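You operate a simulated robot arm through the tools that you are given. There is no shell and no other tool. Be economical: measure what you need, move in short steps, check, and stop when the job is done.

You are at the controls of a simulated robot arm. One attempt, no reset.

JOB
Slide the yellow book off the dull patch and wax the patch.
Fine: the book goes back to the narrow oak table's wall edge; cover the whole patch with wax from the yellow tin on the rust cloth; cloth back, lid on the tin.

It is judged by the outcome, as a careful person would: the job done as asked, and still so three seconds after it is handed in. It fails if anything else is knocked over, pushed out of place, dropped, spilled or broken. A push-on lid holds only when it is set on centred and level and pressed home; a screw cap is set on level and turned clockwise until tight. Flat cloth is picked up by pressing the open fingertips on it (5 to 10 N) and closing them slowly along it; thin cloth reads only 2 to 8 mm in the jaws.

ROBOT AND FRAMES
A 6-joint arm with a two-finger parallel gripper, fixed in place. Base frame: the origin is at the foot of the arm, x ahead of it, y to its left, z up; the work surface is at about z = 70. Readings come in cm, degrees, newtons and seconds.
With the tool pointing down near the work surface it reaches from about 24 to 66 cm from the base axis. Its first joint turns from -66.0 to 66.0 degrees. Payload 2.9 kg.
The TCP is the grasp point between the finger pads, 3 cm short of the fingertips. In the tool frame z runs along the fingers and y along their closing line. The gripper opens to 11 cm. The fingers are 2 cm wide and 1 cm thick; the gripper's body (4.8 by 11.2 cm) begins 5.5 cm behind the TCP.
Orientation is that of the tool frame in the base frame, as a unit quaternion [w, x, y, z]. With the fingers straight down and closing along the base's y, the tool's x points along the base's -x, its y along +y and its z along -z.

CONTROLS
- The arm moves only by the tool nudge_tool. Its argument "targets" is text: rows parted by semicolons, each of 7 numbers parted by spaces: the opening in per cent of the stroke, from 0 (shut) to 100 (fully open), then the shift along the tool's x, y, z in cm, then the turn, a rotation vector about the tool's x, y, z in degrees. In form: claw x y z wx wy wz; .... A call has 1 to 8 rows; each row shifts and turns the commanded pose from where the row before left it, along the tool's axes as they then stand. Rows are played at 5 a second. More than 5 cm and 8.6 degrees between two rows, or a gripper value outside its range, and nothing of the call is played. A pose out of reach is approached as far as the arm can. The call stops where the force on the tool passes 40 N (or 10 N more than at its start, if that is more) or the arm is blocked; 0.2 s more then pass. Each finger travels about 10.8 cm/s and halts on what it meets, pressing with about 31 N; the grip force reading is that of the motor and also rises with nothing between the fingers. The clock runs only during rows and for 0.2 s after the last one: add rows that do not move to give the fingers time. The reply holds the time, the measured pose of the TCP, the force on the tool along the base axes, the opening and the grip force, in the units named above and with some noise, and new pictures: "views" is both (left out), scene, wrist or none.
- Cameras (640 x 400 px; columns grow to the right, rows downward): "scene" is fixed at [6.16, 42.42, 138.42]; the picture's right is [-0.88, -0.47, 0.00], its down [-0.27, 0.51, -0.82] and it looks along [0.38, -0.72, -0.58] (base axes); focal length 348 px, centre (320, 200). "wrist" rides on the gripper at [-3.6, 0, -5.7] in the tool frame; the picture's right is [0.00, -1.00, 0.00], its down [0.97, 0.00, -0.24] and it looks along [0.24, 0.00, 0.97] (tool axes); focal length 218 px, centre (320, 200). There is no depth. A picture from a camera that has moved, and an enlarged one, comes with that camera's place and axes in the base frame and with its lens.
- inspect(camera, box): a new picture of the part [left, top, right, bottom] of that camera's present view, enlarged. The clock stands still meanwhile.
- job_done(): hands the job in; it is judged then, once.

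Work in short steps. Places have to be worked out from the pictures, the camera data and where the tool is seen: move nearer, look again, correct. Check each grasp and each placing, and mend what went wrong. You have 120 turns and 150 pictures in all, those below and enlarged ones among them. Open the gripper and draw the arm clear of the work before you hand the job in, unless the task says otherwise; then end with one line.

The tools are called after ">>>" as a command line: name --argument value ..., lists and objects as JSON in quotes. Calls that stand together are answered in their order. nudge_tool: Moves the arm, as the interface text tells. Its arguments: {"type":"object","properties":{"targets":{"type":"string"},"views":{"type":"string","enum":["both","scene","wrist","none"]}},"required":["targets"]} The other tools are called the same way: inspect (camera, box) takes an enlarged picture of a part of a camera's view; job_done () hands the job in.

At the start:

```text
clock: 0.0
tcp_pos: [42.2, -19.52, 101.12]
ee_rot: [0.0, 0.0, 1.0, 0.001]
contact_force: [0.6, 1.1, 0.1]
grip_width: 11.01
finger_force: 0.1
```

scene: 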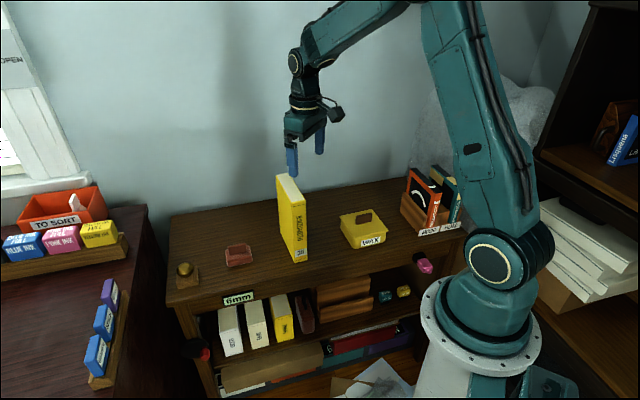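
wrist: 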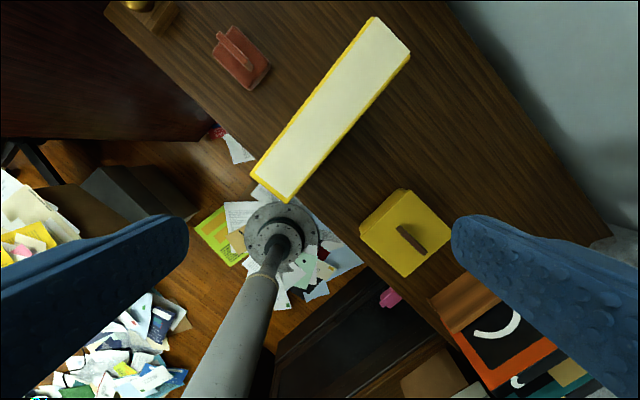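

I start by looking closely at the table top: book, cloth, tin and the patch.

>>> inspect --camera "scene" --box '[160, 160, 480, 360]'

>>> inspect --camera "wrist" --box '[100, 0, 500, 250]'

```text
2.00 times, centred on (320, 260) of scene
camera zoom: at [6.16, 42.42, 138.42], right [-0.88, -0.47, 0.0], down [-0.27, 0.51, -0.82], along [0.38, -0.72, -0.58], focal length 696 px, centre (320, 80)
```

zoom: 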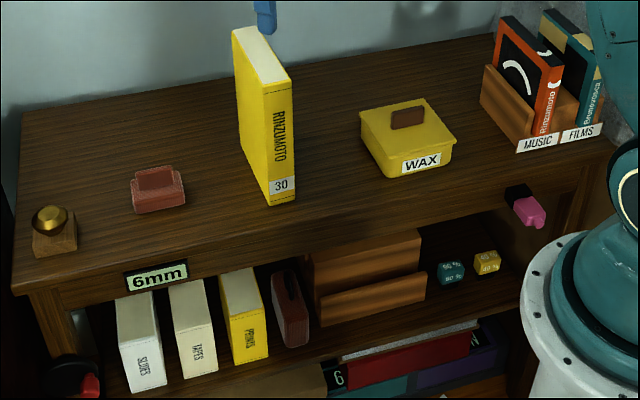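

```text
1.60 times, centred on (300, 125) of wrist
camera zoom: at [45.92, -19.52, 107.01], right [0.0, -1.0, 0.0], down [-0.97, 0.0, 0.24], along [-0.24, 0.0, -0.97], focal length 349 px, centre (352, 320)
```

zoom: 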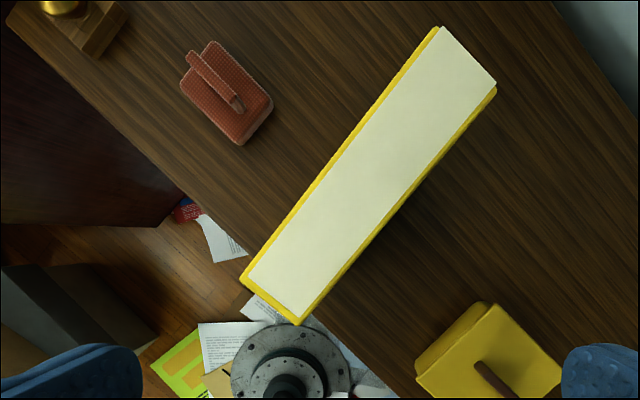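

The book is upright, about 20 cm tall, 14 cm deep and 3.8 cm thick, with its spine to the front, near (42,-15). The table edge runs at about 45°. First I turn the tool to match the book.

>>> nudge_tool --targets "80 0 0 0 0 0 8; 80 0 0 0 0 0 8; 80 0 0 0 0 0 8; 80 0 0 0 0 0 8; 80 0 0 0 0 0 7.5; 80 0 0 0 0 0 0"

```text
clock: 1.4
tcp_pos: [42.26, -19.51, 101.11]
ee_rot: [0.0, 0.338, 0.941, 0.0]
contact_force: [0.2, 0.2, 0.5]
grip_width: 8.79
finger_force: 0.1
camera wrist: at [45.13, -21.81, 106.99], right [-0.64, -0.77, 0.0], down [-0.75, 0.62, 0.24], along [-0.18, 0.15, -0.97], focal length 218 px, centre (320, 200)
```

scene: 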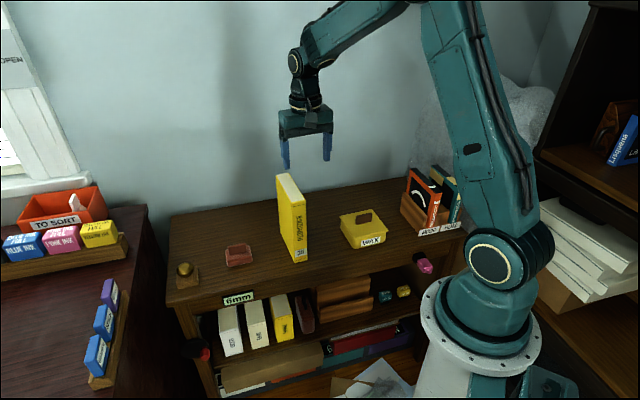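
wrist: 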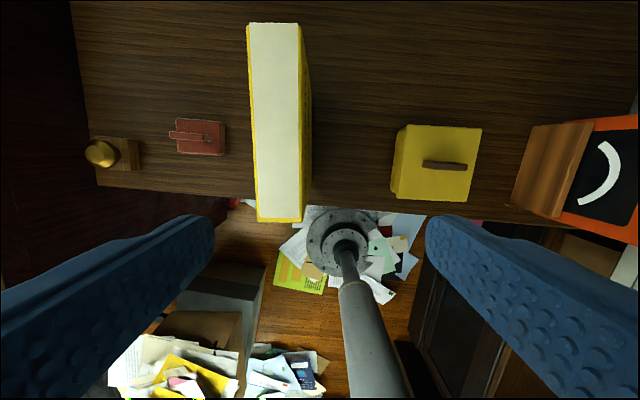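

The book's top runs about -40.5° and its thickness is about 3.6 cm. I move over a point 3 cm in from the spine, then lower partway.

>>> nudge_tool --targets "80 -0.8 3.33 0 0 0 1; 80 0 0 0 0 0 0; 80 0 0 3 0 0 0; 80 0 0 3 0 0 0; 80 0 0 0 0 0 0"

```text
clock: 2.6
tcp_pos: [44.95, -17.76, 95.09]
ee_rot: [0.0, 0.346, 0.938, 0.001]
contact_force: [-0.6, -1.0, -0.3]
grip_width: 8.81
finger_force: 0.1
camera wrist: at [47.85, -20.14, 100.95], right [-0.65, -0.76, 0.0], down [-0.74, 0.63, 0.24], along [-0.18, 0.16, -0.97], focal length 218 px, centre (320, 200)
```

scene: 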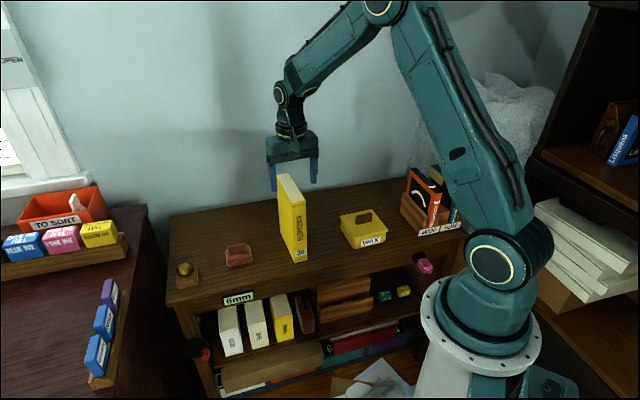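
wrist: 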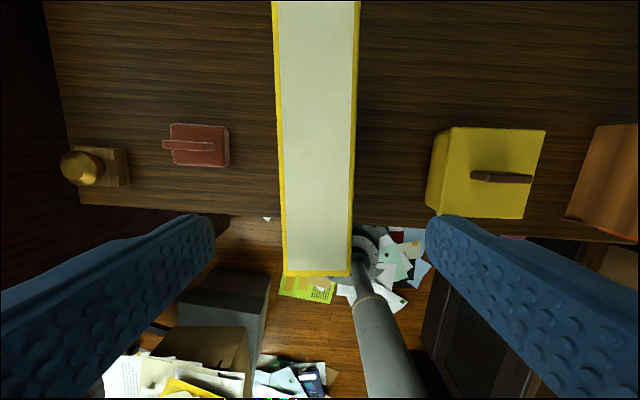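

The book is centred between the fingers with the spine about 3 cm ahead of the pads. I go down to z≈86.5 and close.

>>> nudge_tool --targets "80 0 0 3 0 0 0; 80 0 0 3 0 0 0; 80 0 0 2.5 0 0 0; 80 0 0 0 0 0 0; 45 0 0 0 0 0 0; 25 0 0 0 0 0 0; 25 0 0 0 0 0 0; 25 0 0 0 0 0 0"

```text
clock: 4.4
tcp_pos: [45.0, -17.58, 86.64]
ee_rot: [0.0, 0.345, 0.938, -0.001]
contact_force: [1.3, -0.1, -0.3]
grip_width: 3.81
finger_force: 30.6
camera wrist: at [47.85, -19.98, 92.38], right [-0.65, -0.76, 0.0], down [-0.74, 0.63, 0.24], along [-0.18, 0.16, -0.97], focal length 218 px, centre (320, 200)
```

scene: 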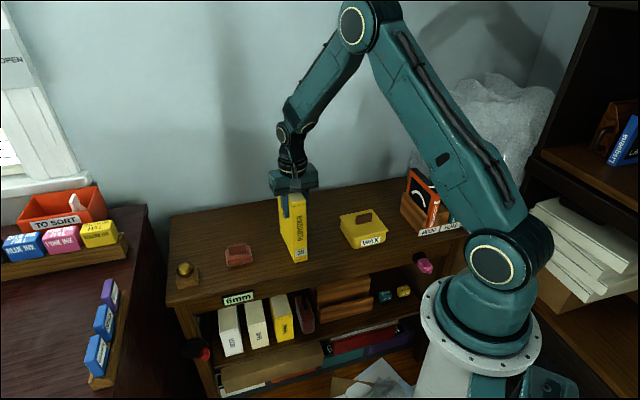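
wrist: 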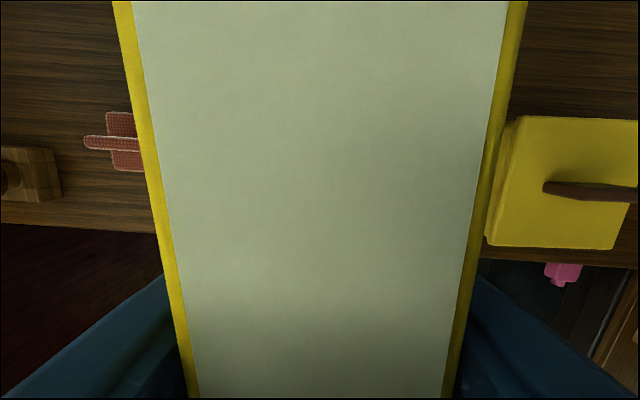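

Grip reads 3.8 cm, firm on the book. I slide it toward the wall, squaring it to the table edge as it goes.

>>> nudge_tool --targets "25 -1.5 0 0 0 0 2; 25 -1.5 0 0 0 0 2; 25 -1.5 0 0 0 0 0; 25 -1.5 0 0 0 0 0; 25 0 0 0 0 0 0"

```text
clock: 5.6
tcp_pos: [49.16, -21.71, 86.6]
ee_rot: [0.0, 0.379, 0.926, 0.0]
contact_force: [0.0, 0.0, -0.5]
grip_width: 3.79
finger_force: 30.5
camera wrist: at [51.99, -24.27, 92.39], right [-0.7, -0.71, 0.0], down [-0.69, 0.68, 0.24], along [-0.17, 0.17, -0.97], focal length 218 px, centre (320, 200)
```

scene: 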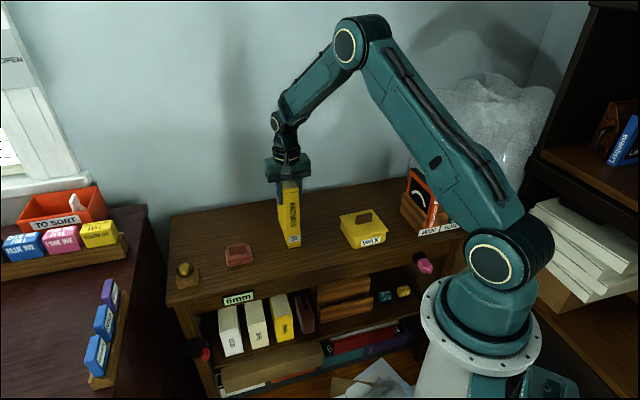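
wrist: 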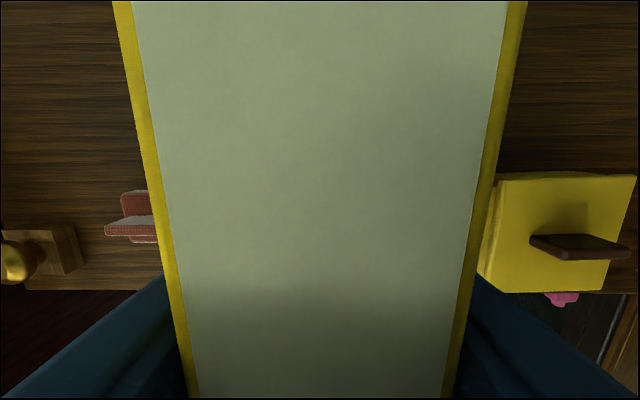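

It slides easily, and the table edge is now level in the wrist view. I continue toward the wall.

>>> nudge_tool --targets "25 -1.5 0 0 0 0 0; 25 -1.5 0 0 0 0 0; 25 -1.5 0 0 0 0 0; 25 -1.5 0 0 0 0 0; 25 -1 0 0 0 0 0; 25 0 0 0 0 0 0"

>>> inspect --camera "scene" --box '[200, 140, 440, 290]'

```text
clock: 7.0
tcp_pos: [54.1, -26.52, 86.69]
ee_rot: [0.0, 0.379, 0.926, 0.0]
contact_force: [-0.7, -0.3, -0.4]
grip_width: 3.8
finger_force: 30.8
camera wrist: at [56.9, -29.05, 92.48], right [-0.7, -0.71, 0.0], down [-0.69, 0.68, 0.24], along [-0.17, 0.17, -0.97], focal length 218 px, centre (320, 200)
```

scene: 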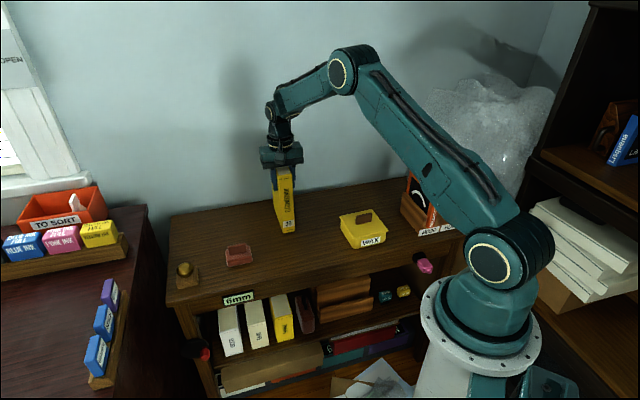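
wrist: 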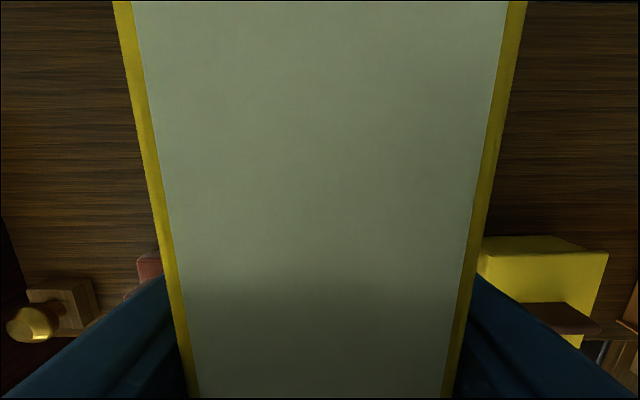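

```text
2.67 times, centred on (320, 215) of scene
camera zoom: at [6.17, 42.41, 138.42], right [-0.88, -0.47, 0.0], down [-0.27, 0.51, -0.82], along [0.38, -0.72, -0.58], focal length 928 px, centre (320, 160)
```

zoom: 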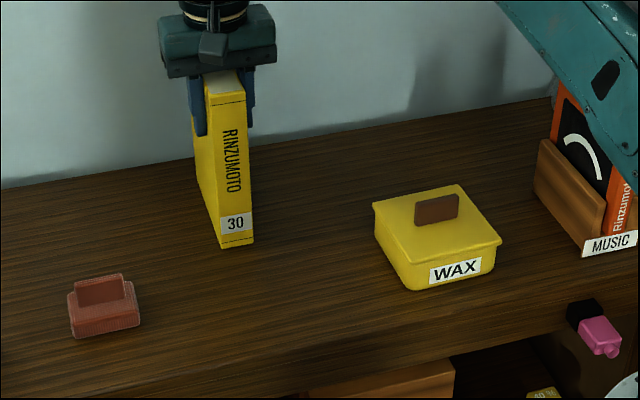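

The far end is about 3 cm short of the wall edge. I move 2.2 cm more in small steps, watching the force.

>>> nudge_tool --targets "25 -0.8 0 0 0 0 0; 25 -0.7 0 0 0 0 0; 25 -0.7 0 0 0 0 0; 25 0 0 0 0 0 0" --views "none"

>>> inspect --camera "scene" --box '[240, 150, 336, 250]'

```text
clock: 8.0
tcp_pos: [55.86, -27.89, 86.53]
ee_rot: [0.0, 0.379, 0.926, 0.0]
contact_force: [0.4, -0.4, -0.2]
grip_width: 3.77
finger_force: 31.3
```

```text
4.00 times, centred on (288, 200) of scene
camera zoom: at [6.17, 42.41, 138.42], right [-0.88, -0.47, 0.0], down [-0.27, 0.51, -0.82], along [0.38, -0.72, -0.58], focal length 1393 px, centre (448, 200)
```

zoom: 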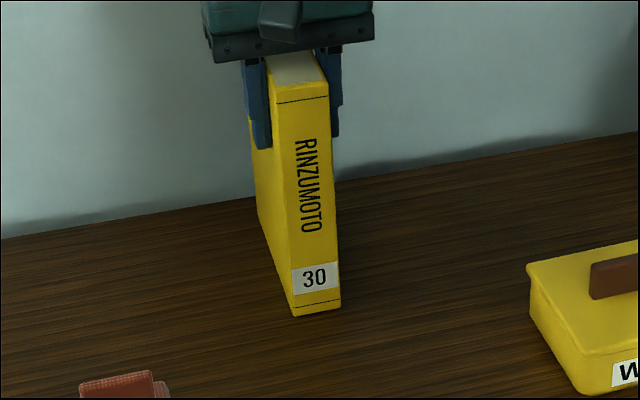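

About 2.5 cm still shows between the book's back and the wall edge. I move 1.9 cm more, carefully.

>>> nudge_tool --targets "25 -0.7 0 0 0 0 0; 25 -0.6 0 0 0 0 0; 25 -0.6 0 0 0 0 0; 25 0 0 0 0 0 0" --views "none"

>>> inspect --camera "scene" --box '[240, 150, 336, 250]'

```text
clock: 9.0
tcp_pos: [57.28, -29.34, 86.6]
ee_rot: [0.0, 0.379, 0.926, 0.0]
contact_force: [-0.2, 0.0, 0.7]
grip_width: 3.81
finger_force: 30.7
```

```text
4.00 times, centred on (288, 200) of scene
camera zoom: at [6.17, 42.41, 138.42], right [-0.88, -0.47, 0.0], down [-0.27, 0.51, -0.82], along [0.38, -0.72, -0.58], focal length 1393 px, centre (448, 200)
```

zoom: 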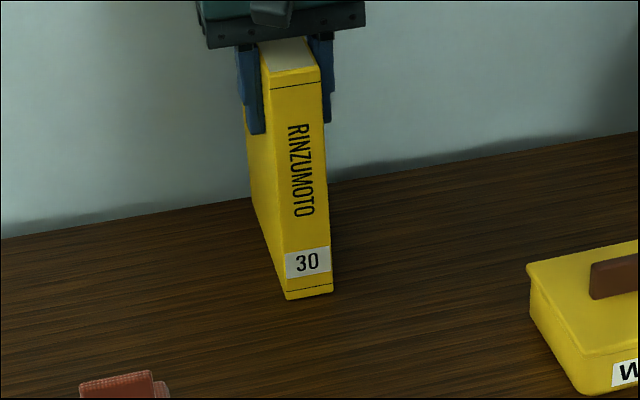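

The book's back is within about half a cm of the wall edge. I open, lift straight up and back off to look at the table top.

>>> nudge_tool --targets "45 0 0 0 0 0 0; 60 0 0 0 0 0 0; 60 0 0 0 0 0 0; 60 0 0 -3 0 0 0; 60 0 0 -4 0 0 0; 60 0 0 -4 0 0 0; 60 4 0 -2 0 0 0; 60 4 0 0 0 0 0"

```text
clock: 10.8
tcp_pos: [51.4, -23.56, 99.16]
ee_rot: [0.0, 0.379, 0.925, 0.0]
contact_force: [0.3, 0.7, -0.2]
grip_width: 6.62
finger_force: 0.1
camera wrist: at [54.12, -26.09, 104.99], right [-0.7, -0.71, 0.0], down [-0.69, 0.68, 0.24], along [-0.17, 0.17, -0.97], focal length 218 px, centre (320, 200)
```

scene: 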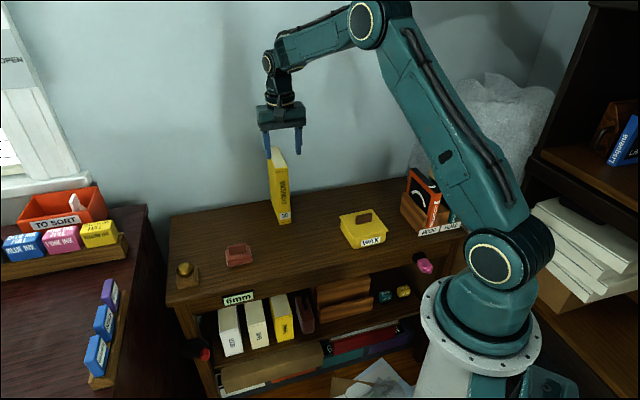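
wrist: 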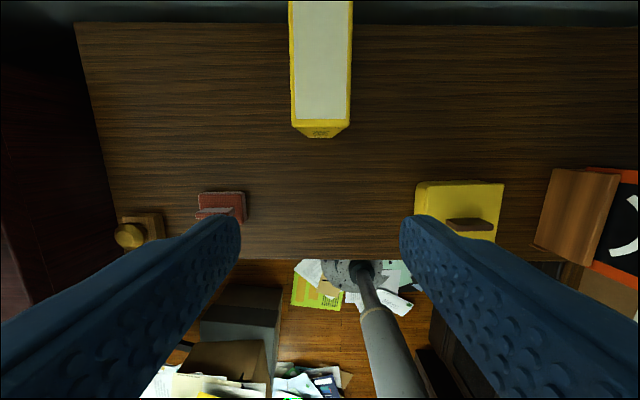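

I enlarge the area where the book stood to find the patch outline.

>>> inspect --camera "wrist" --box '[230, 110, 420, 270]'

>>> inspect --camera "scene" --box '[220, 190, 380, 290]'

```text
2.50 times, centred on (325, 190) of wrist
camera zoom: at [54.12, -26.09, 104.99], right [-0.7, -0.71, 0.0], down [-0.69, 0.68, 0.24], along [-0.17, 0.17, -0.97], focal length 546 px, centre (308, 225)
```

zoom: 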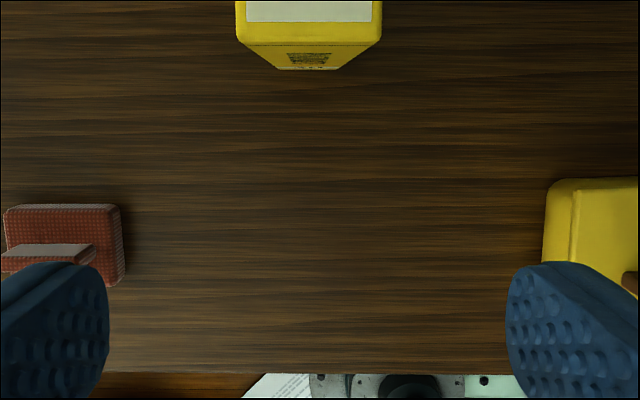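

```text
4.00 times, centred on (300, 240) of scene
camera zoom: at [6.16, 42.41, 138.42], right [-0.88, -0.47, 0.0], down [-0.27, 0.51, -0.82], along [0.38, -0.72, -0.58], focal length 1393 px, centre (400, 40)
```

zoom: 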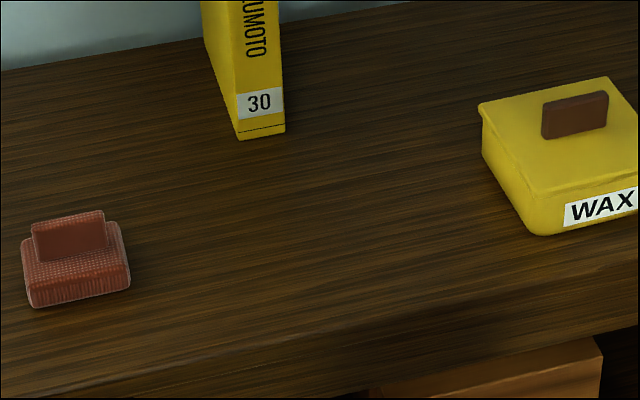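

The patch is very faint. I lower the wrist camera over where the book stood, gripper fully open, to see it better.

>>> nudge_tool --targets "100 3 0 3 0 0 0; 100 1.5 0 4 0 0 0; 100 0 0 3 0 0 0; 100 0 0 0 0 0 0" --views "none"

>>> inspect --camera "wrist" --box '[120, 0, 520, 250]'

```text
clock: 11.8
tcp_pos: [48.56, -20.29, 89.52]
ee_rot: [0.0, 0.378, 0.926, 0.0]
contact_force: [-0.2, -0.2, 0.6]
grip_width: 11.01
finger_force: 0.0
```

```text
1.60 times, centred on (320, 125) of wrist
camera zoom: at [51.23, -22.96, 95.29], right [-0.7, -0.71, 0.0], down [-0.69, 0.68, 0.24], along [-0.17, 0.17, -0.97], focal length 349 px, centre (320, 320)
```

zoom: 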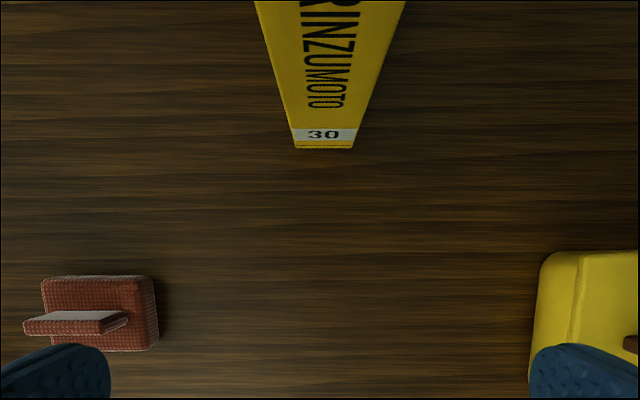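

>>> inspect --camera "wrist" --box '[190, 90, 460, 300]'

>>> inspect --camera "scene" --box '[240, 220, 340, 285]'

```text
1.90 times, centred on (325, 195) of wrist
camera zoom: at [51.23, -22.96, 95.29], right [-0.7, -0.71, 0.0], down [-0.69, 0.68, 0.24], along [-0.17, 0.17, -0.97], focal length 416 px, centre (310, 210)
```

zoom: 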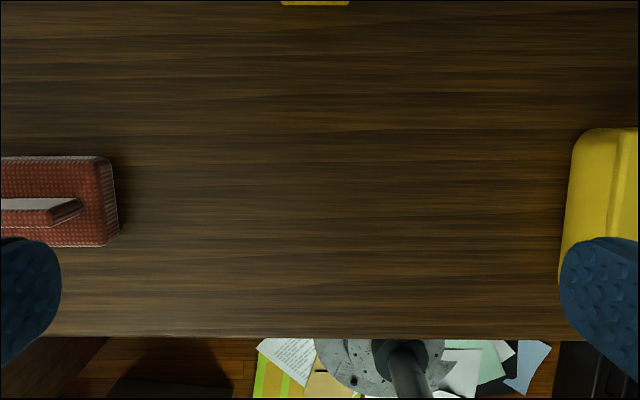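

```text
6.15 times, centred on (290, 252) of scene
camera zoom: at [6.16, 42.42, 138.42], right [-0.88, -0.47, 0.0], down [-0.27, 0.51, -0.82], along [0.38, -0.72, -0.58], focal length 2142 px, centre (505, -123)
```

zoom: 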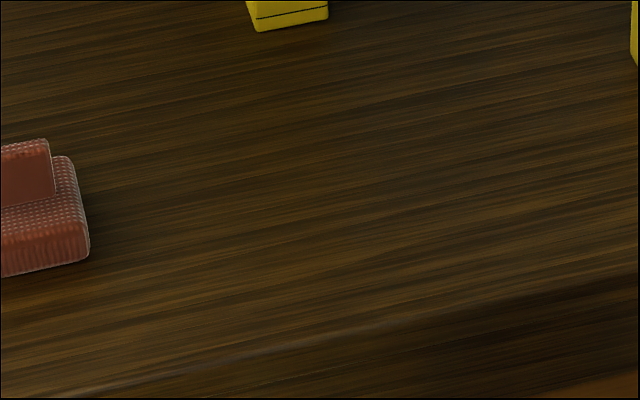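

The patch is still unclear. I go lower (fingers clear of cloth and tin by more than 5 cm) for a close view.

>>> nudge_tool --targets "100 1 0 4 0 0 0; 100 0 0 4 0 0 0; 100 0 0 1.5 0 0 0; 100 0 0 0 0 0 0" --views "wrist"

>>> inspect --camera "scene" --box '[200, 190, 360, 300]'

```text
clock: 12.8
tcp_pos: [47.64, -19.76, 80.03]
ee_rot: [0.0, 0.379, 0.925, 0.0]
contact_force: [-0.2, -0.6, 0.2]
grip_width: 11.03
finger_force: 0.1
camera wrist: at [50.3, -22.3, 85.88], right [-0.7, -0.71, 0.0], down [-0.69, 0.68, 0.24], along [-0.17, 0.17, -0.97], focal length 218 px, centre (320, 200)
```

wrist: 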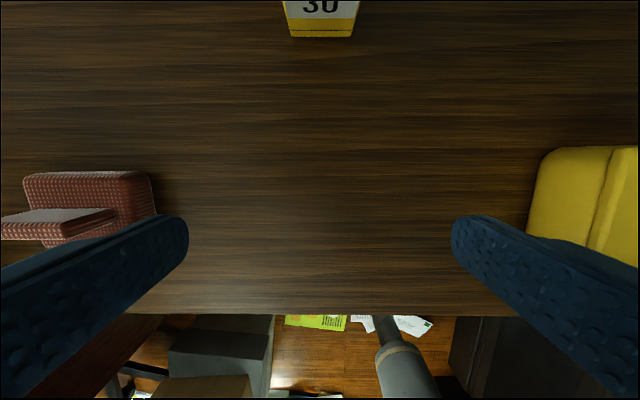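

```text
3.64 times, centred on (280, 245) of scene
camera zoom: at [6.16, 42.42, 138.42], right [-0.88, -0.47, 0.0], down [-0.27, 0.51, -0.82], along [0.38, -0.72, -0.58], focal length 1266 px, centre (466, 36)
```

zoom: 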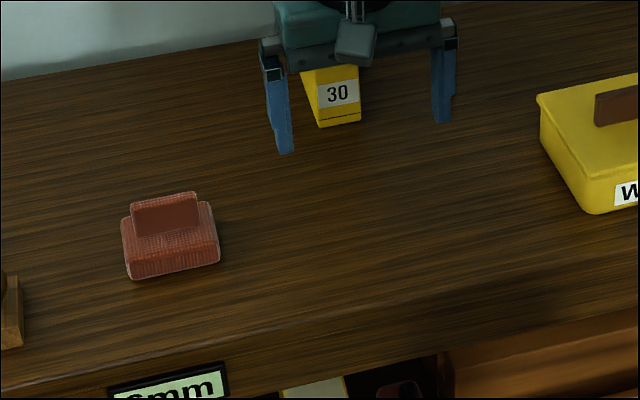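

>>> inspect --camera "wrist" --box '[150, 40, 530, 320]'

```text
1.43 times, centred on (340, 180) of wrist
camera zoom: at [50.3, -22.3, 85.88], right [-0.7, -0.71, 0.0], down [-0.69, 0.68, 0.24], along [-0.17, 0.17, -0.97], focal length 312 px, centre (291, 229)
```

zoom: 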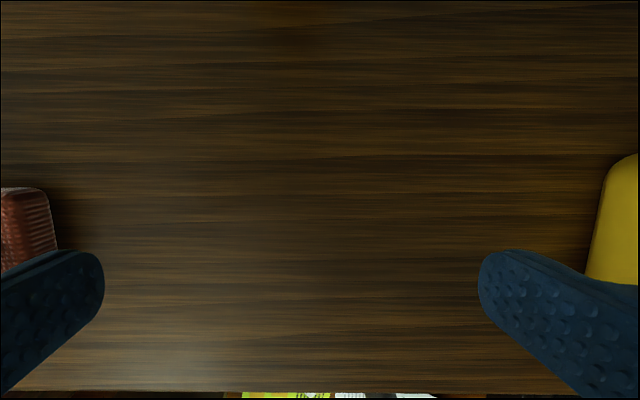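

I suspect a greyer zone about the book's old footprint, centre ≈(47.7,-19.7). A specular view may show it: I raise and move the camera toward the wall and sideways, so the window reflection falls on it.

>>> nudge_tool --targets "100 0 0 -3.5 0 0 0; 100 0 -4.5 0 0 0 0; 100 0 -4.5 0 0 0 0; 100 -4 0 0 0 0 0; 100 -4 0 0 0 0 0; 100 0 0 0 0 0 0" --views "wrist"

```text
clock: 14.2
tcp_pos: [47.27, -32.1, 83.82]
ee_rot: [0.0, 0.379, 0.926, 0.0]
contact_force: [-0.5, 1.0, 0.3]
grip_width: 10.99
finger_force: 0.0
camera wrist: at [49.94, -34.59, 89.57], right [-0.7, -0.71, 0.0], down [-0.69, 0.68, 0.24], along [-0.17, 0.17, -0.97], focal length 218 px, centre (320, 200)
```

wrist: 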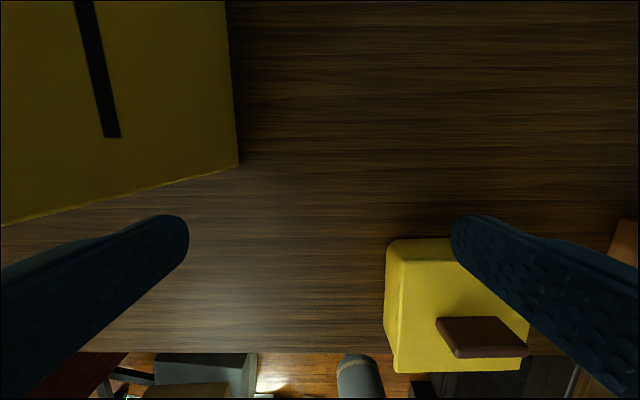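

>>> inspect --camera "wrist" --box '[100, 150, 400, 355]'

```text
1.95 times, centred on (250, 252) of wrist
camera zoom: at [49.94, -34.59, 89.57], right [-0.7, -0.71, 0.0], down [-0.69, 0.68, 0.24], along [-0.17, 0.17, -0.97], focal length 426 px, centre (457, 98)
```

zoom: 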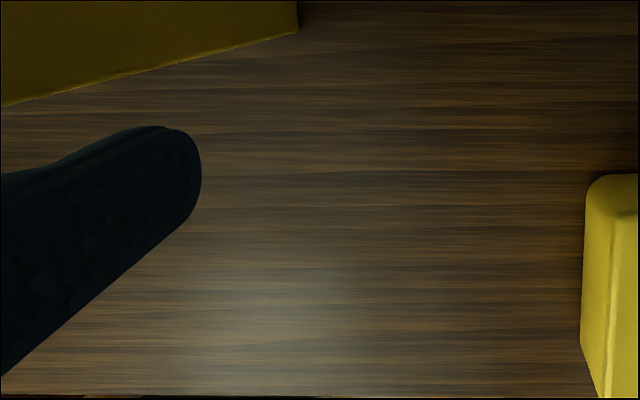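

The highlight reaches only the table front here. I move 4 cm further wallward for one more look, keeping clear of the book.

>>> nudge_tool --targets "100 0 -1.2 0 0 0 0; 100 -3 0 0 0 0 0; 100 -3 0 -1 0 0 0; 100 0 0 0 0 0 0" --views "none"

>>> inspect --camera "wrist" --box '[60, 150, 440, 390]'

```text
clock: 15.2
tcp_pos: [50.8, -36.87, 84.56]
ee_rot: [0.0, 0.378, 0.926, 0.0]
contact_force: [0.1, -0.2, -0.2]
grip_width: 11.0
finger_force: 0.1
```

```text
1.67 times, centred on (250, 270) of wrist
camera zoom: at [53.41, -39.44, 90.46], right [-0.7, -0.71, 0.0], down [-0.69, 0.68, 0.24], along [-0.17, 0.17, -0.97], focal length 364 px, centre (437, 83)
```

zoom: 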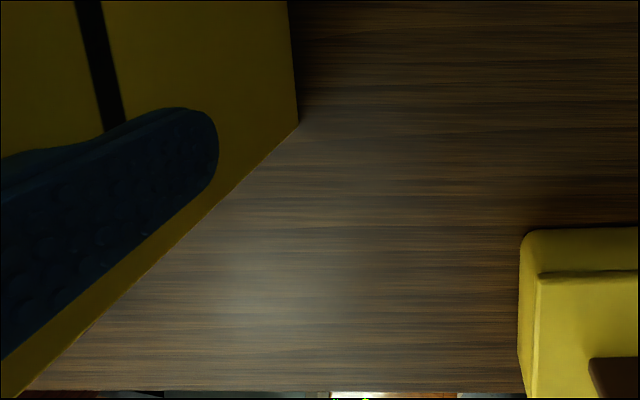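

The rough sheen shows the patch: m (along table) roughly 16.5–24.5, from n≈41 back, centred on the book's old place. Now I go up and turn 90°, since the tin's knob and the cloth's fin both run along the table.

>>> nudge_tool --targets "100 0 0 -4 0 0 0; 100 0 0 -4 0 0 0; 100 4 0 -4 0 0 -8; 100 0 0 0 0 0 -8.5; 100 0 0 0 0 0 -8.5; 100 0 0 0 0 0 -8.5; 100 0 0 0 0 0 -8.5; 100 0 0 0 0 0 -8.5" --views "none"

>>> nudge_tool --targets "100 0 0 0 0 0 -8.5; 100 0 0 0 0 0 -8.5; 100 0 0 0 0 0 -8.5; 100 0 0 0 0 0 -8.5; 100 0 0 0 0 0 -5.5; 100 0 0 0 0 0 0"

```text
refused: row 3 steps farther than a row can; nothing moved
```

```text
clock: 16.6
tcp_pos: [50.51, -36.95, 84.72]
ee_rot: [0.0, 0.043, 0.999, 0.001]
contact_force: [0.9, -0.2, -1.0]
grip_width: 11.01
finger_force: 0.1
camera wrist: at [54.19, -37.35, 90.56], right [-0.09, -1.0, 0.0], down [-0.97, 0.08, 0.24], along [-0.24, 0.02, -0.97], focal length 218 px, centre (320, 200)
```

scene: 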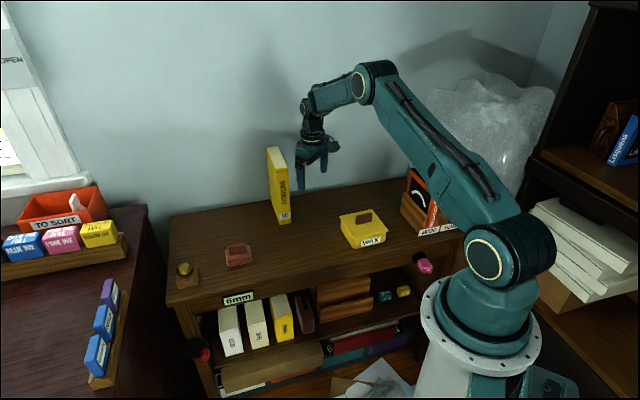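
wrist: 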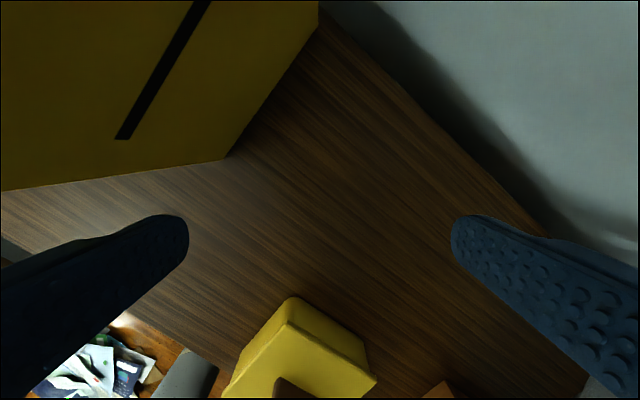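

The first call was refused and only the rotation ran, without touching anything. Now I rise and finish the turn.

>>> nudge_tool --targets "100 0 0 -4 0 0 0; 100 0 0 -4 0 0 0; 100 0 0 -4 0 0 0; 100 0 0 0 0 0 -8.4; 100 0 0 0 0 0 -8.4; 100 0 0 0 0 0 -8.4; 100 0 0 0 0 0 -8.4; 100 0 0 0 0 0 -8.4" --views "none"

```text
clock: 18.4
tcp_pos: [50.52, -36.82, 96.71]
ee_rot: [0.0, -0.318, 0.948, 0.001]
contact_force: [0.5, 0.0, -0.4]
grip_width: 11.0
finger_force: 0.1
```

I turn the last 8.5° and move above the tin (knob ≈ (31,-33.4), top ≈76).

>>> nudge_tool --targets "100 0 0 0 0 0 -8.5; 100 3 4 0 0 0 0; 100 3 4 0 0 0 0; 100 3 4 0 0 0 0; 100 2 4 0 0 0 0; 100 0 0 0 0 0 0"

```text
clock: 19.8
tcp_pos: [31.38, -33.72, 96.55]
ee_rot: [0.0, -0.387, 0.922, 0.0]
contact_force: [-0.1, 0.6, -0.3]
grip_width: 11.0
finger_force: 0.0
camera wrist: at [33.89, -31.2, 102.33], right [0.71, -0.7, 0.0], down [-0.68, -0.69, 0.24], along [-0.17, -0.17, -0.97], focal length 218 px, centre (320, 200)
```

scene: 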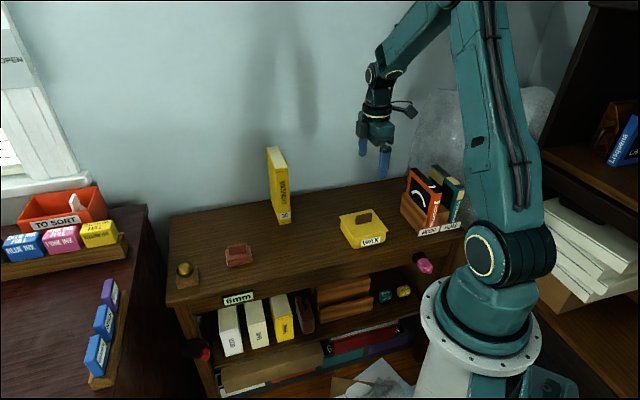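
wrist: 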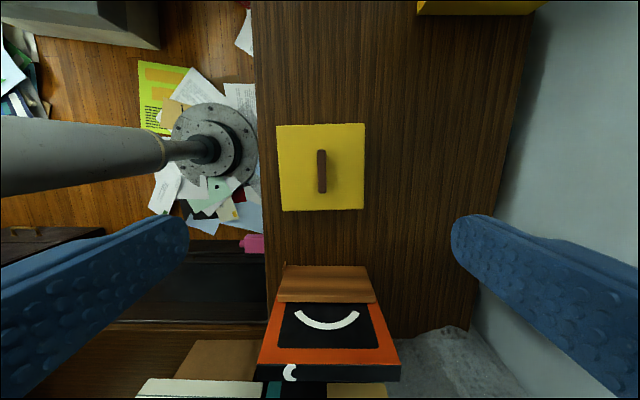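

The knob is centred in the jaws across; it lies about 0.6 cm toward +m. I shift, narrow the jaws to 4.4 cm, and lower to just above it.

>>> nudge_tool --targets "40 -0.65 -0.1 0 0 0 0; 40 0 0 4 0 0 0; 40 0 0 4 0 0 0; 40 0 0 4 0 0 0; 40 0 0 4 0 0 0; 40 0 0 0 0 0 0" --views "wrist"

>>> inspect --camera "scene" --box '[310, 160, 430, 270]'

```text
clock: 21.2
tcp_pos: [31.71, -33.27, 80.32]
ee_rot: [0.0, -0.387, 0.922, 0.0]
contact_force: [0.3, -0.4, -0.4]
grip_width: 4.41
finger_force: 0.1
camera wrist: at [34.49, -30.82, 86.32], right [0.71, -0.7, 0.0], down [-0.68, -0.69, 0.24], along [-0.17, -0.17, -0.97], focal length 218 px, centre (320, 200)
```

wrist: 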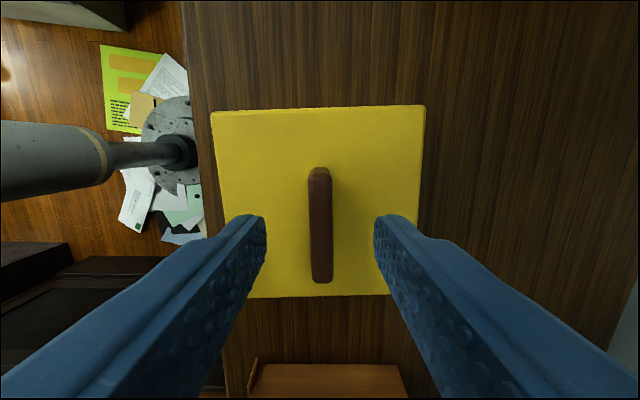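

```text
3.64 times, centred on (370, 215) of scene
camera zoom: at [6.16, 42.42, 138.42], right [-0.88, -0.47, 0.0], down [-0.27, 0.51, -0.82], along [0.38, -0.72, -0.58], focal length 1266 px, centre (138, 146)
```

zoom: 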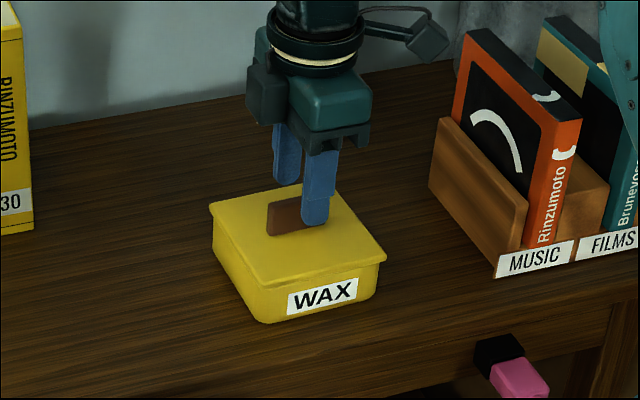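

The knob is centred; lid top is about z=75 and the fingertips are at 77.3. I go down 1.7 cm in small steps and close.

>>> nudge_tool --targets "40 0 0 0.8 0 0 0; 40 0 0 0.5 0 0 0; 40 0 0 0.4 0 0 0; 40 0 0 0 0 0 0; 25 0 0 0 0 0 0; 5 0 0 0 0 0 0; 5 0 0 0 0 0 0; 5 0 0 0 0 0 0" --views "wrist"

>>> inspect --camera "scene" --box '[310, 160, 430, 270]'

```text
clock: 23.0
tcp_pos: [31.82, -33.34, 78.87]
ee_rot: [0.0, -0.386, 0.923, 0.0]
contact_force: [0.9, -2.1, -0.4]
grip_width: 0.88
finger_force: 31.3
camera wrist: at [34.56, -30.69, 84.8], right [0.71, -0.7, 0.0], down [-0.68, -0.69, 0.24], along [-0.17, -0.17, -0.97], focal length 218 px, centre (320, 200)
```

wrist: 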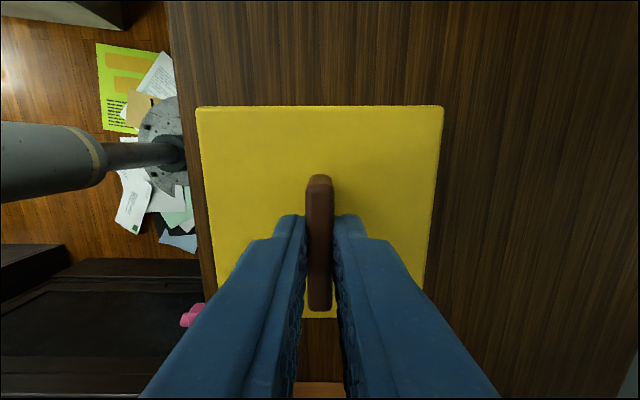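

```text
3.64 times, centred on (370, 215) of scene
camera zoom: at [6.16, 42.41, 138.42], right [-0.88, -0.47, 0.0], down [-0.27, 0.51, -0.82], along [0.38, -0.72, -0.58], focal length 1266 px, centre (138, 146)
```

zoom: 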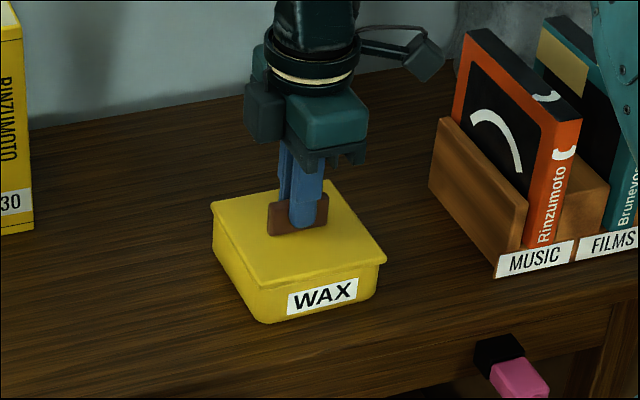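

The knob is gripped (0.88 cm) with the lid seated at TCP z=78.87. I ease the lid up slowly.

>>> nudge_tool --targets "5 0 0 -0.3 0 0 0; 5 0 0 -0.3 0 0 0; 5 0 0 -0.3 0 0 0; 5 0 0 -0.4 0 0 0; 5 0 0 -0.7 0 0 0; 5 0 0 0 0 0 0" --views "none"

>>> inspect --camera "scene" --box '[310, 160, 430, 270]'

```text
clock: 24.4
tcp_pos: [31.86, -33.13, 80.91]
ee_rot: [0.0, -0.386, 0.922, 0.0]
contact_force: [0.0, 0.0, 0.0]
grip_width: 0.88
finger_force: 30.9
```

```text
3.64 times, centred on (370, 215) of scene
camera zoom: at [6.16, 42.42, 138.42], right [-0.88, -0.47, 0.0], down [-0.27, 0.51, -0.82], along [0.38, -0.72, -0.58], focal length 1266 px, centre (138, 146)
```

zoom: 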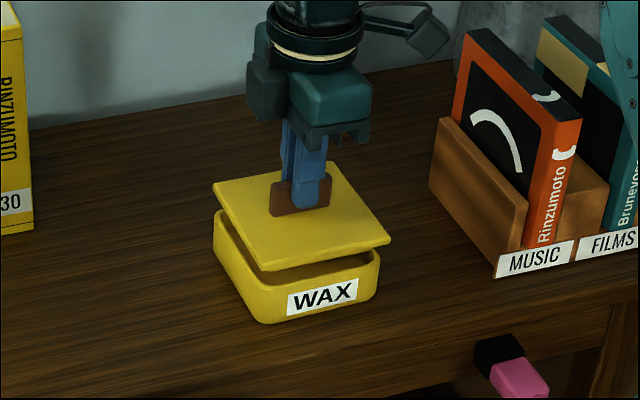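

The lid is off and level. I raise it and carry it 14 cm toward the wall, to the free spot behind the tin.

>>> nudge_tool --targets "5 0 0 -3 0 0 0; 5 0 -3 0 0 0 0; 5 0 -3 0 0 0 0; 5 0 -3 0 0 0 0; 5 0 -3 0 0 0 0; 5 0 -2.2 0 0 0 0; 5 0 0 3 0 0 0; 5 0 0 0 0 0 0"

```text
clock: 26.2
tcp_pos: [42.16, -43.1, 80.73]
ee_rot: [0.0, -0.387, 0.922, 0.0]
contact_force: [-0.3, 0.0, -0.2]
grip_width: 0.91
finger_force: 30.4
camera wrist: at [44.8, -40.63, 86.55], right [0.71, -0.7, 0.0], down [-0.68, -0.69, 0.24], along [-0.17, -0.17, -0.97], focal length 218 px, centre (320, 200)
```

scene: 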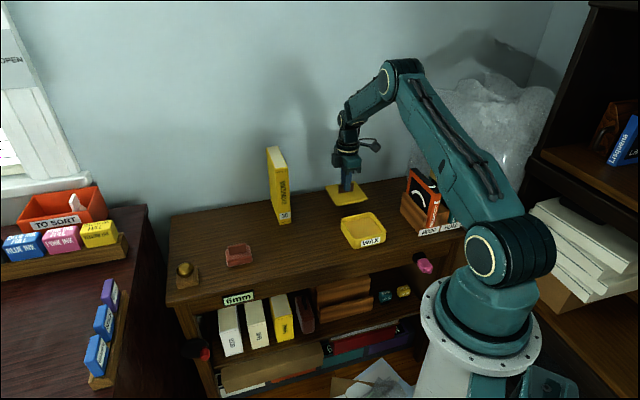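
wrist: 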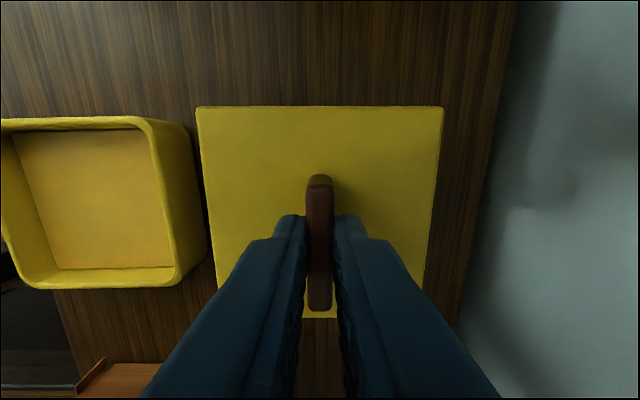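

There's clear room between tin and wall. I lower the lid, with small steps near the table.

>>> nudge_tool --targets "5 0 0 2.5 0 0 0; 5 0 0 1.5 0 0 0; 5 0 0 0.5 0 0 0; 5 0 0 0.3 0 0 0; 5 0 0 0 0 0 0" --views "none"

>>> inspect --camera "scene" --box '[290, 150, 410, 250]'

```text
clock: 27.4
tcp_pos: [41.84, -43.1, 76.13]
ee_rot: [-0.001, -0.387, 0.922, 0.001]
contact_force: [-0.4, -0.7, -1.0]
grip_width: 0.89
finger_force: 30.7
```

```text
4.00 times, centred on (350, 200) of scene
camera zoom: at [6.16, 42.42, 138.42], right [-0.88, -0.47, 0.0], down [-0.27, 0.51, -0.82], along [0.38, -0.72, -0.58], focal length 1393 px, centre (200, 200)
```

zoom: 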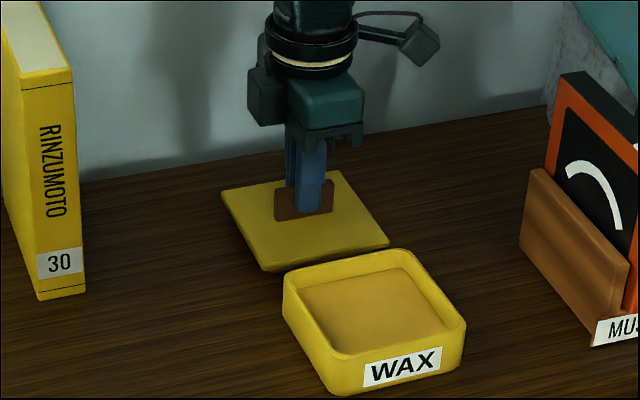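

>>> nudge_tool --targets "5 0 0 0.4 0 0 0; 5 0 0 0.3 0 0 0; 5 0 0 0.2 0 0 0; 5 0 0 0.2 0 0 0; 5 0 0 0 0 0 0" --views "none"

```text
clock: 28.6
tcp_pos: [42.19, -43.1, 75.41]
ee_rot: [0.001, -0.387, 0.922, -0.003]
contact_force: [-3.7, 2.7, 31.9]
grip_width: 0.89
finger_force: 31.3
```

The lid is on the table (32 N up). I relieve the pressure, open, and rise.

>>> nudge_tool --targets "5 0 0 -0.45 0 0 0; 5 0 0 0 0 0 0; 20 0 0 0 0 0 0; 30 0 0 0 0 0 0; 30 0 0 -3 0 0 0; 30 0 0 -4 0 0 0; 30 0 0 -5 0 0 0; 60 0 0 0 0 0 0"

```text
clock: 30.4
tcp_pos: [41.62, -42.97, 87.58]
ee_rot: [0.0, -0.387, 0.922, 0.001]
contact_force: [0.6, -0.4, -0.1]
grip_width: 6.59
finger_force: 0.0
camera wrist: at [44.31, -40.5, 93.42], right [0.71, -0.7, 0.0], down [-0.68, -0.69, 0.24], along [-0.17, -0.17, -0.97], focal length 218 px, centre (320, 200)
```

scene: 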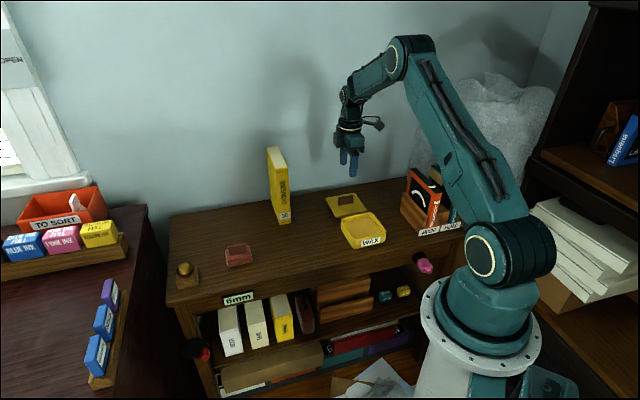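
wrist: 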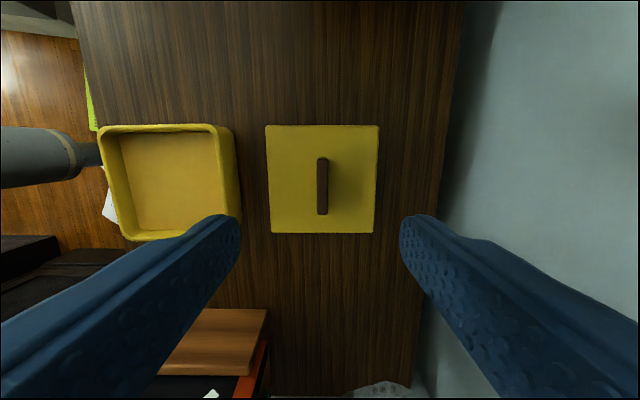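

Next I go to the cloth at ≈(58,-8): rise, move to n≈47 first, then along the table, high above the book.

>>> nudge_tool --targets "60 0 0 -4.5 0 0 0; 60 0 0 -4.5 0 0 0; 60 0 4.5 0 0 0 0; 60 0 4.5 0 0 0 0; 60 0 4.2 0 0 0 0; 60 -4.8 0 0 0 0 0; 60 -4.8 0 0 0 0 0; 60 -4.8 0 0 0 0 0" --views "none"

```text
clock: 32.2
tcp_pos: [42.55, -23.57, 96.53]
ee_rot: [0.0, -0.387, 0.922, 0.0]
contact_force: [-0.6, 0.3, 0.1]
grip_width: 6.6
finger_force: 0.1
```

>>> nudge_tool --targets "60 -4.8 0 0 0 0 0; 60 -4.8 0 0 0 0 0; 60 -4.8 0 0 0 0 0; 60 -4.8 0 0 0 0 0; 60 0 0 4 0 0 0; 60 0 0 0 0 0 0"

```text
clock: 33.6
tcp_pos: [55.63, -9.78, 92.74]
ee_rot: [0.001, -0.387, 0.922, 0.0]
contact_force: [0.2, 0.3, -0.4]
grip_width: 6.62
finger_force: 0.1
camera wrist: at [58.32, -7.32, 98.51], right [0.71, -0.7, 0.0], down [-0.68, -0.69, 0.24], along [-0.17, -0.17, -0.97], focal length 218 px, centre (320, 200)
```

scene: 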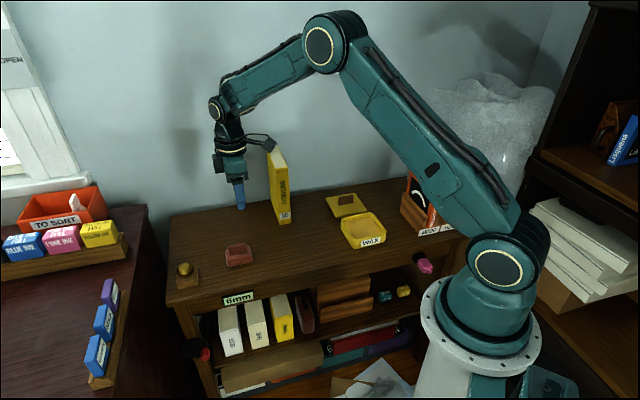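
wrist: 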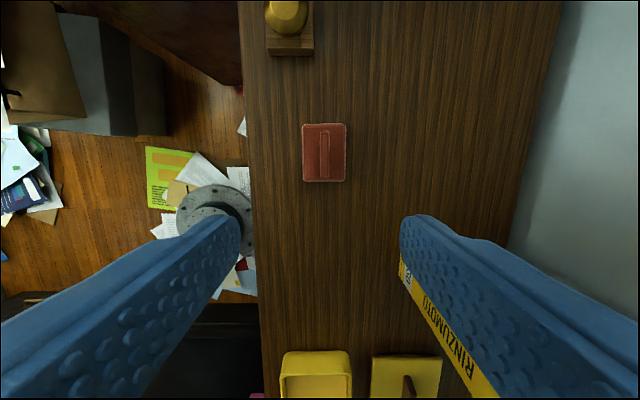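

The cloth pad is about 5.5×7.5 cm, its fin centre at ≈(58.1,-8.2). I shift over it and lower partway.

>>> nudge_tool --targets "40 -2.8 -0.65 0 0 0 0; 40 0 0 4 0 0 0; 40 0 0 4 0 0 0; 40 0 0 4 0 0 0; 40 0 0 1.5 0 0 0; 40 0 0 0 0 0 0" --views "wrist"

>>> inspect --camera "scene" --box '[190, 180, 290, 280]'

```text
clock: 35.0
tcp_pos: [58.57, -8.43, 78.9]
ee_rot: [0.001, -0.387, 0.922, 0.0]
contact_force: [0.6, -0.8, 0.2]
grip_width: 4.39
finger_force: 0.2
camera wrist: at [61.19, -5.96, 84.64], right [0.71, -0.7, 0.0], down [-0.68, -0.69, 0.24], along [-0.17, -0.17, -0.97], focal length 218 px, centre (320, 200)
```

wrist: 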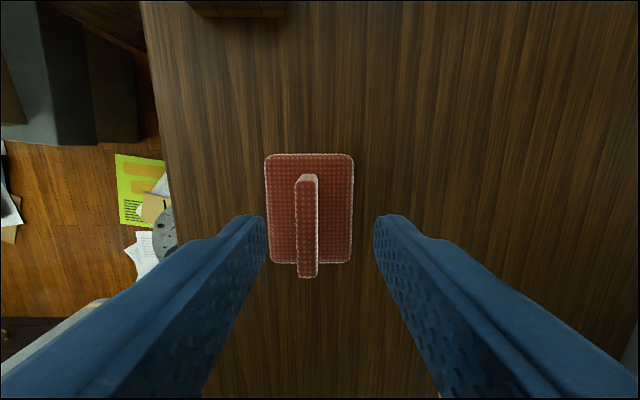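

```text
4.00 times, centred on (240, 230) of scene
camera zoom: at [6.16, 42.42, 138.42], right [-0.88, -0.47, 0.0], down [-0.27, 0.51, -0.82], along [0.38, -0.72, -0.58], focal length 1393 px, centre (640, 80)
```

zoom: 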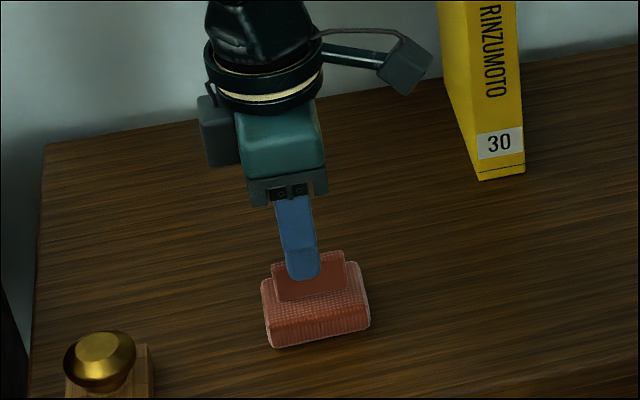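

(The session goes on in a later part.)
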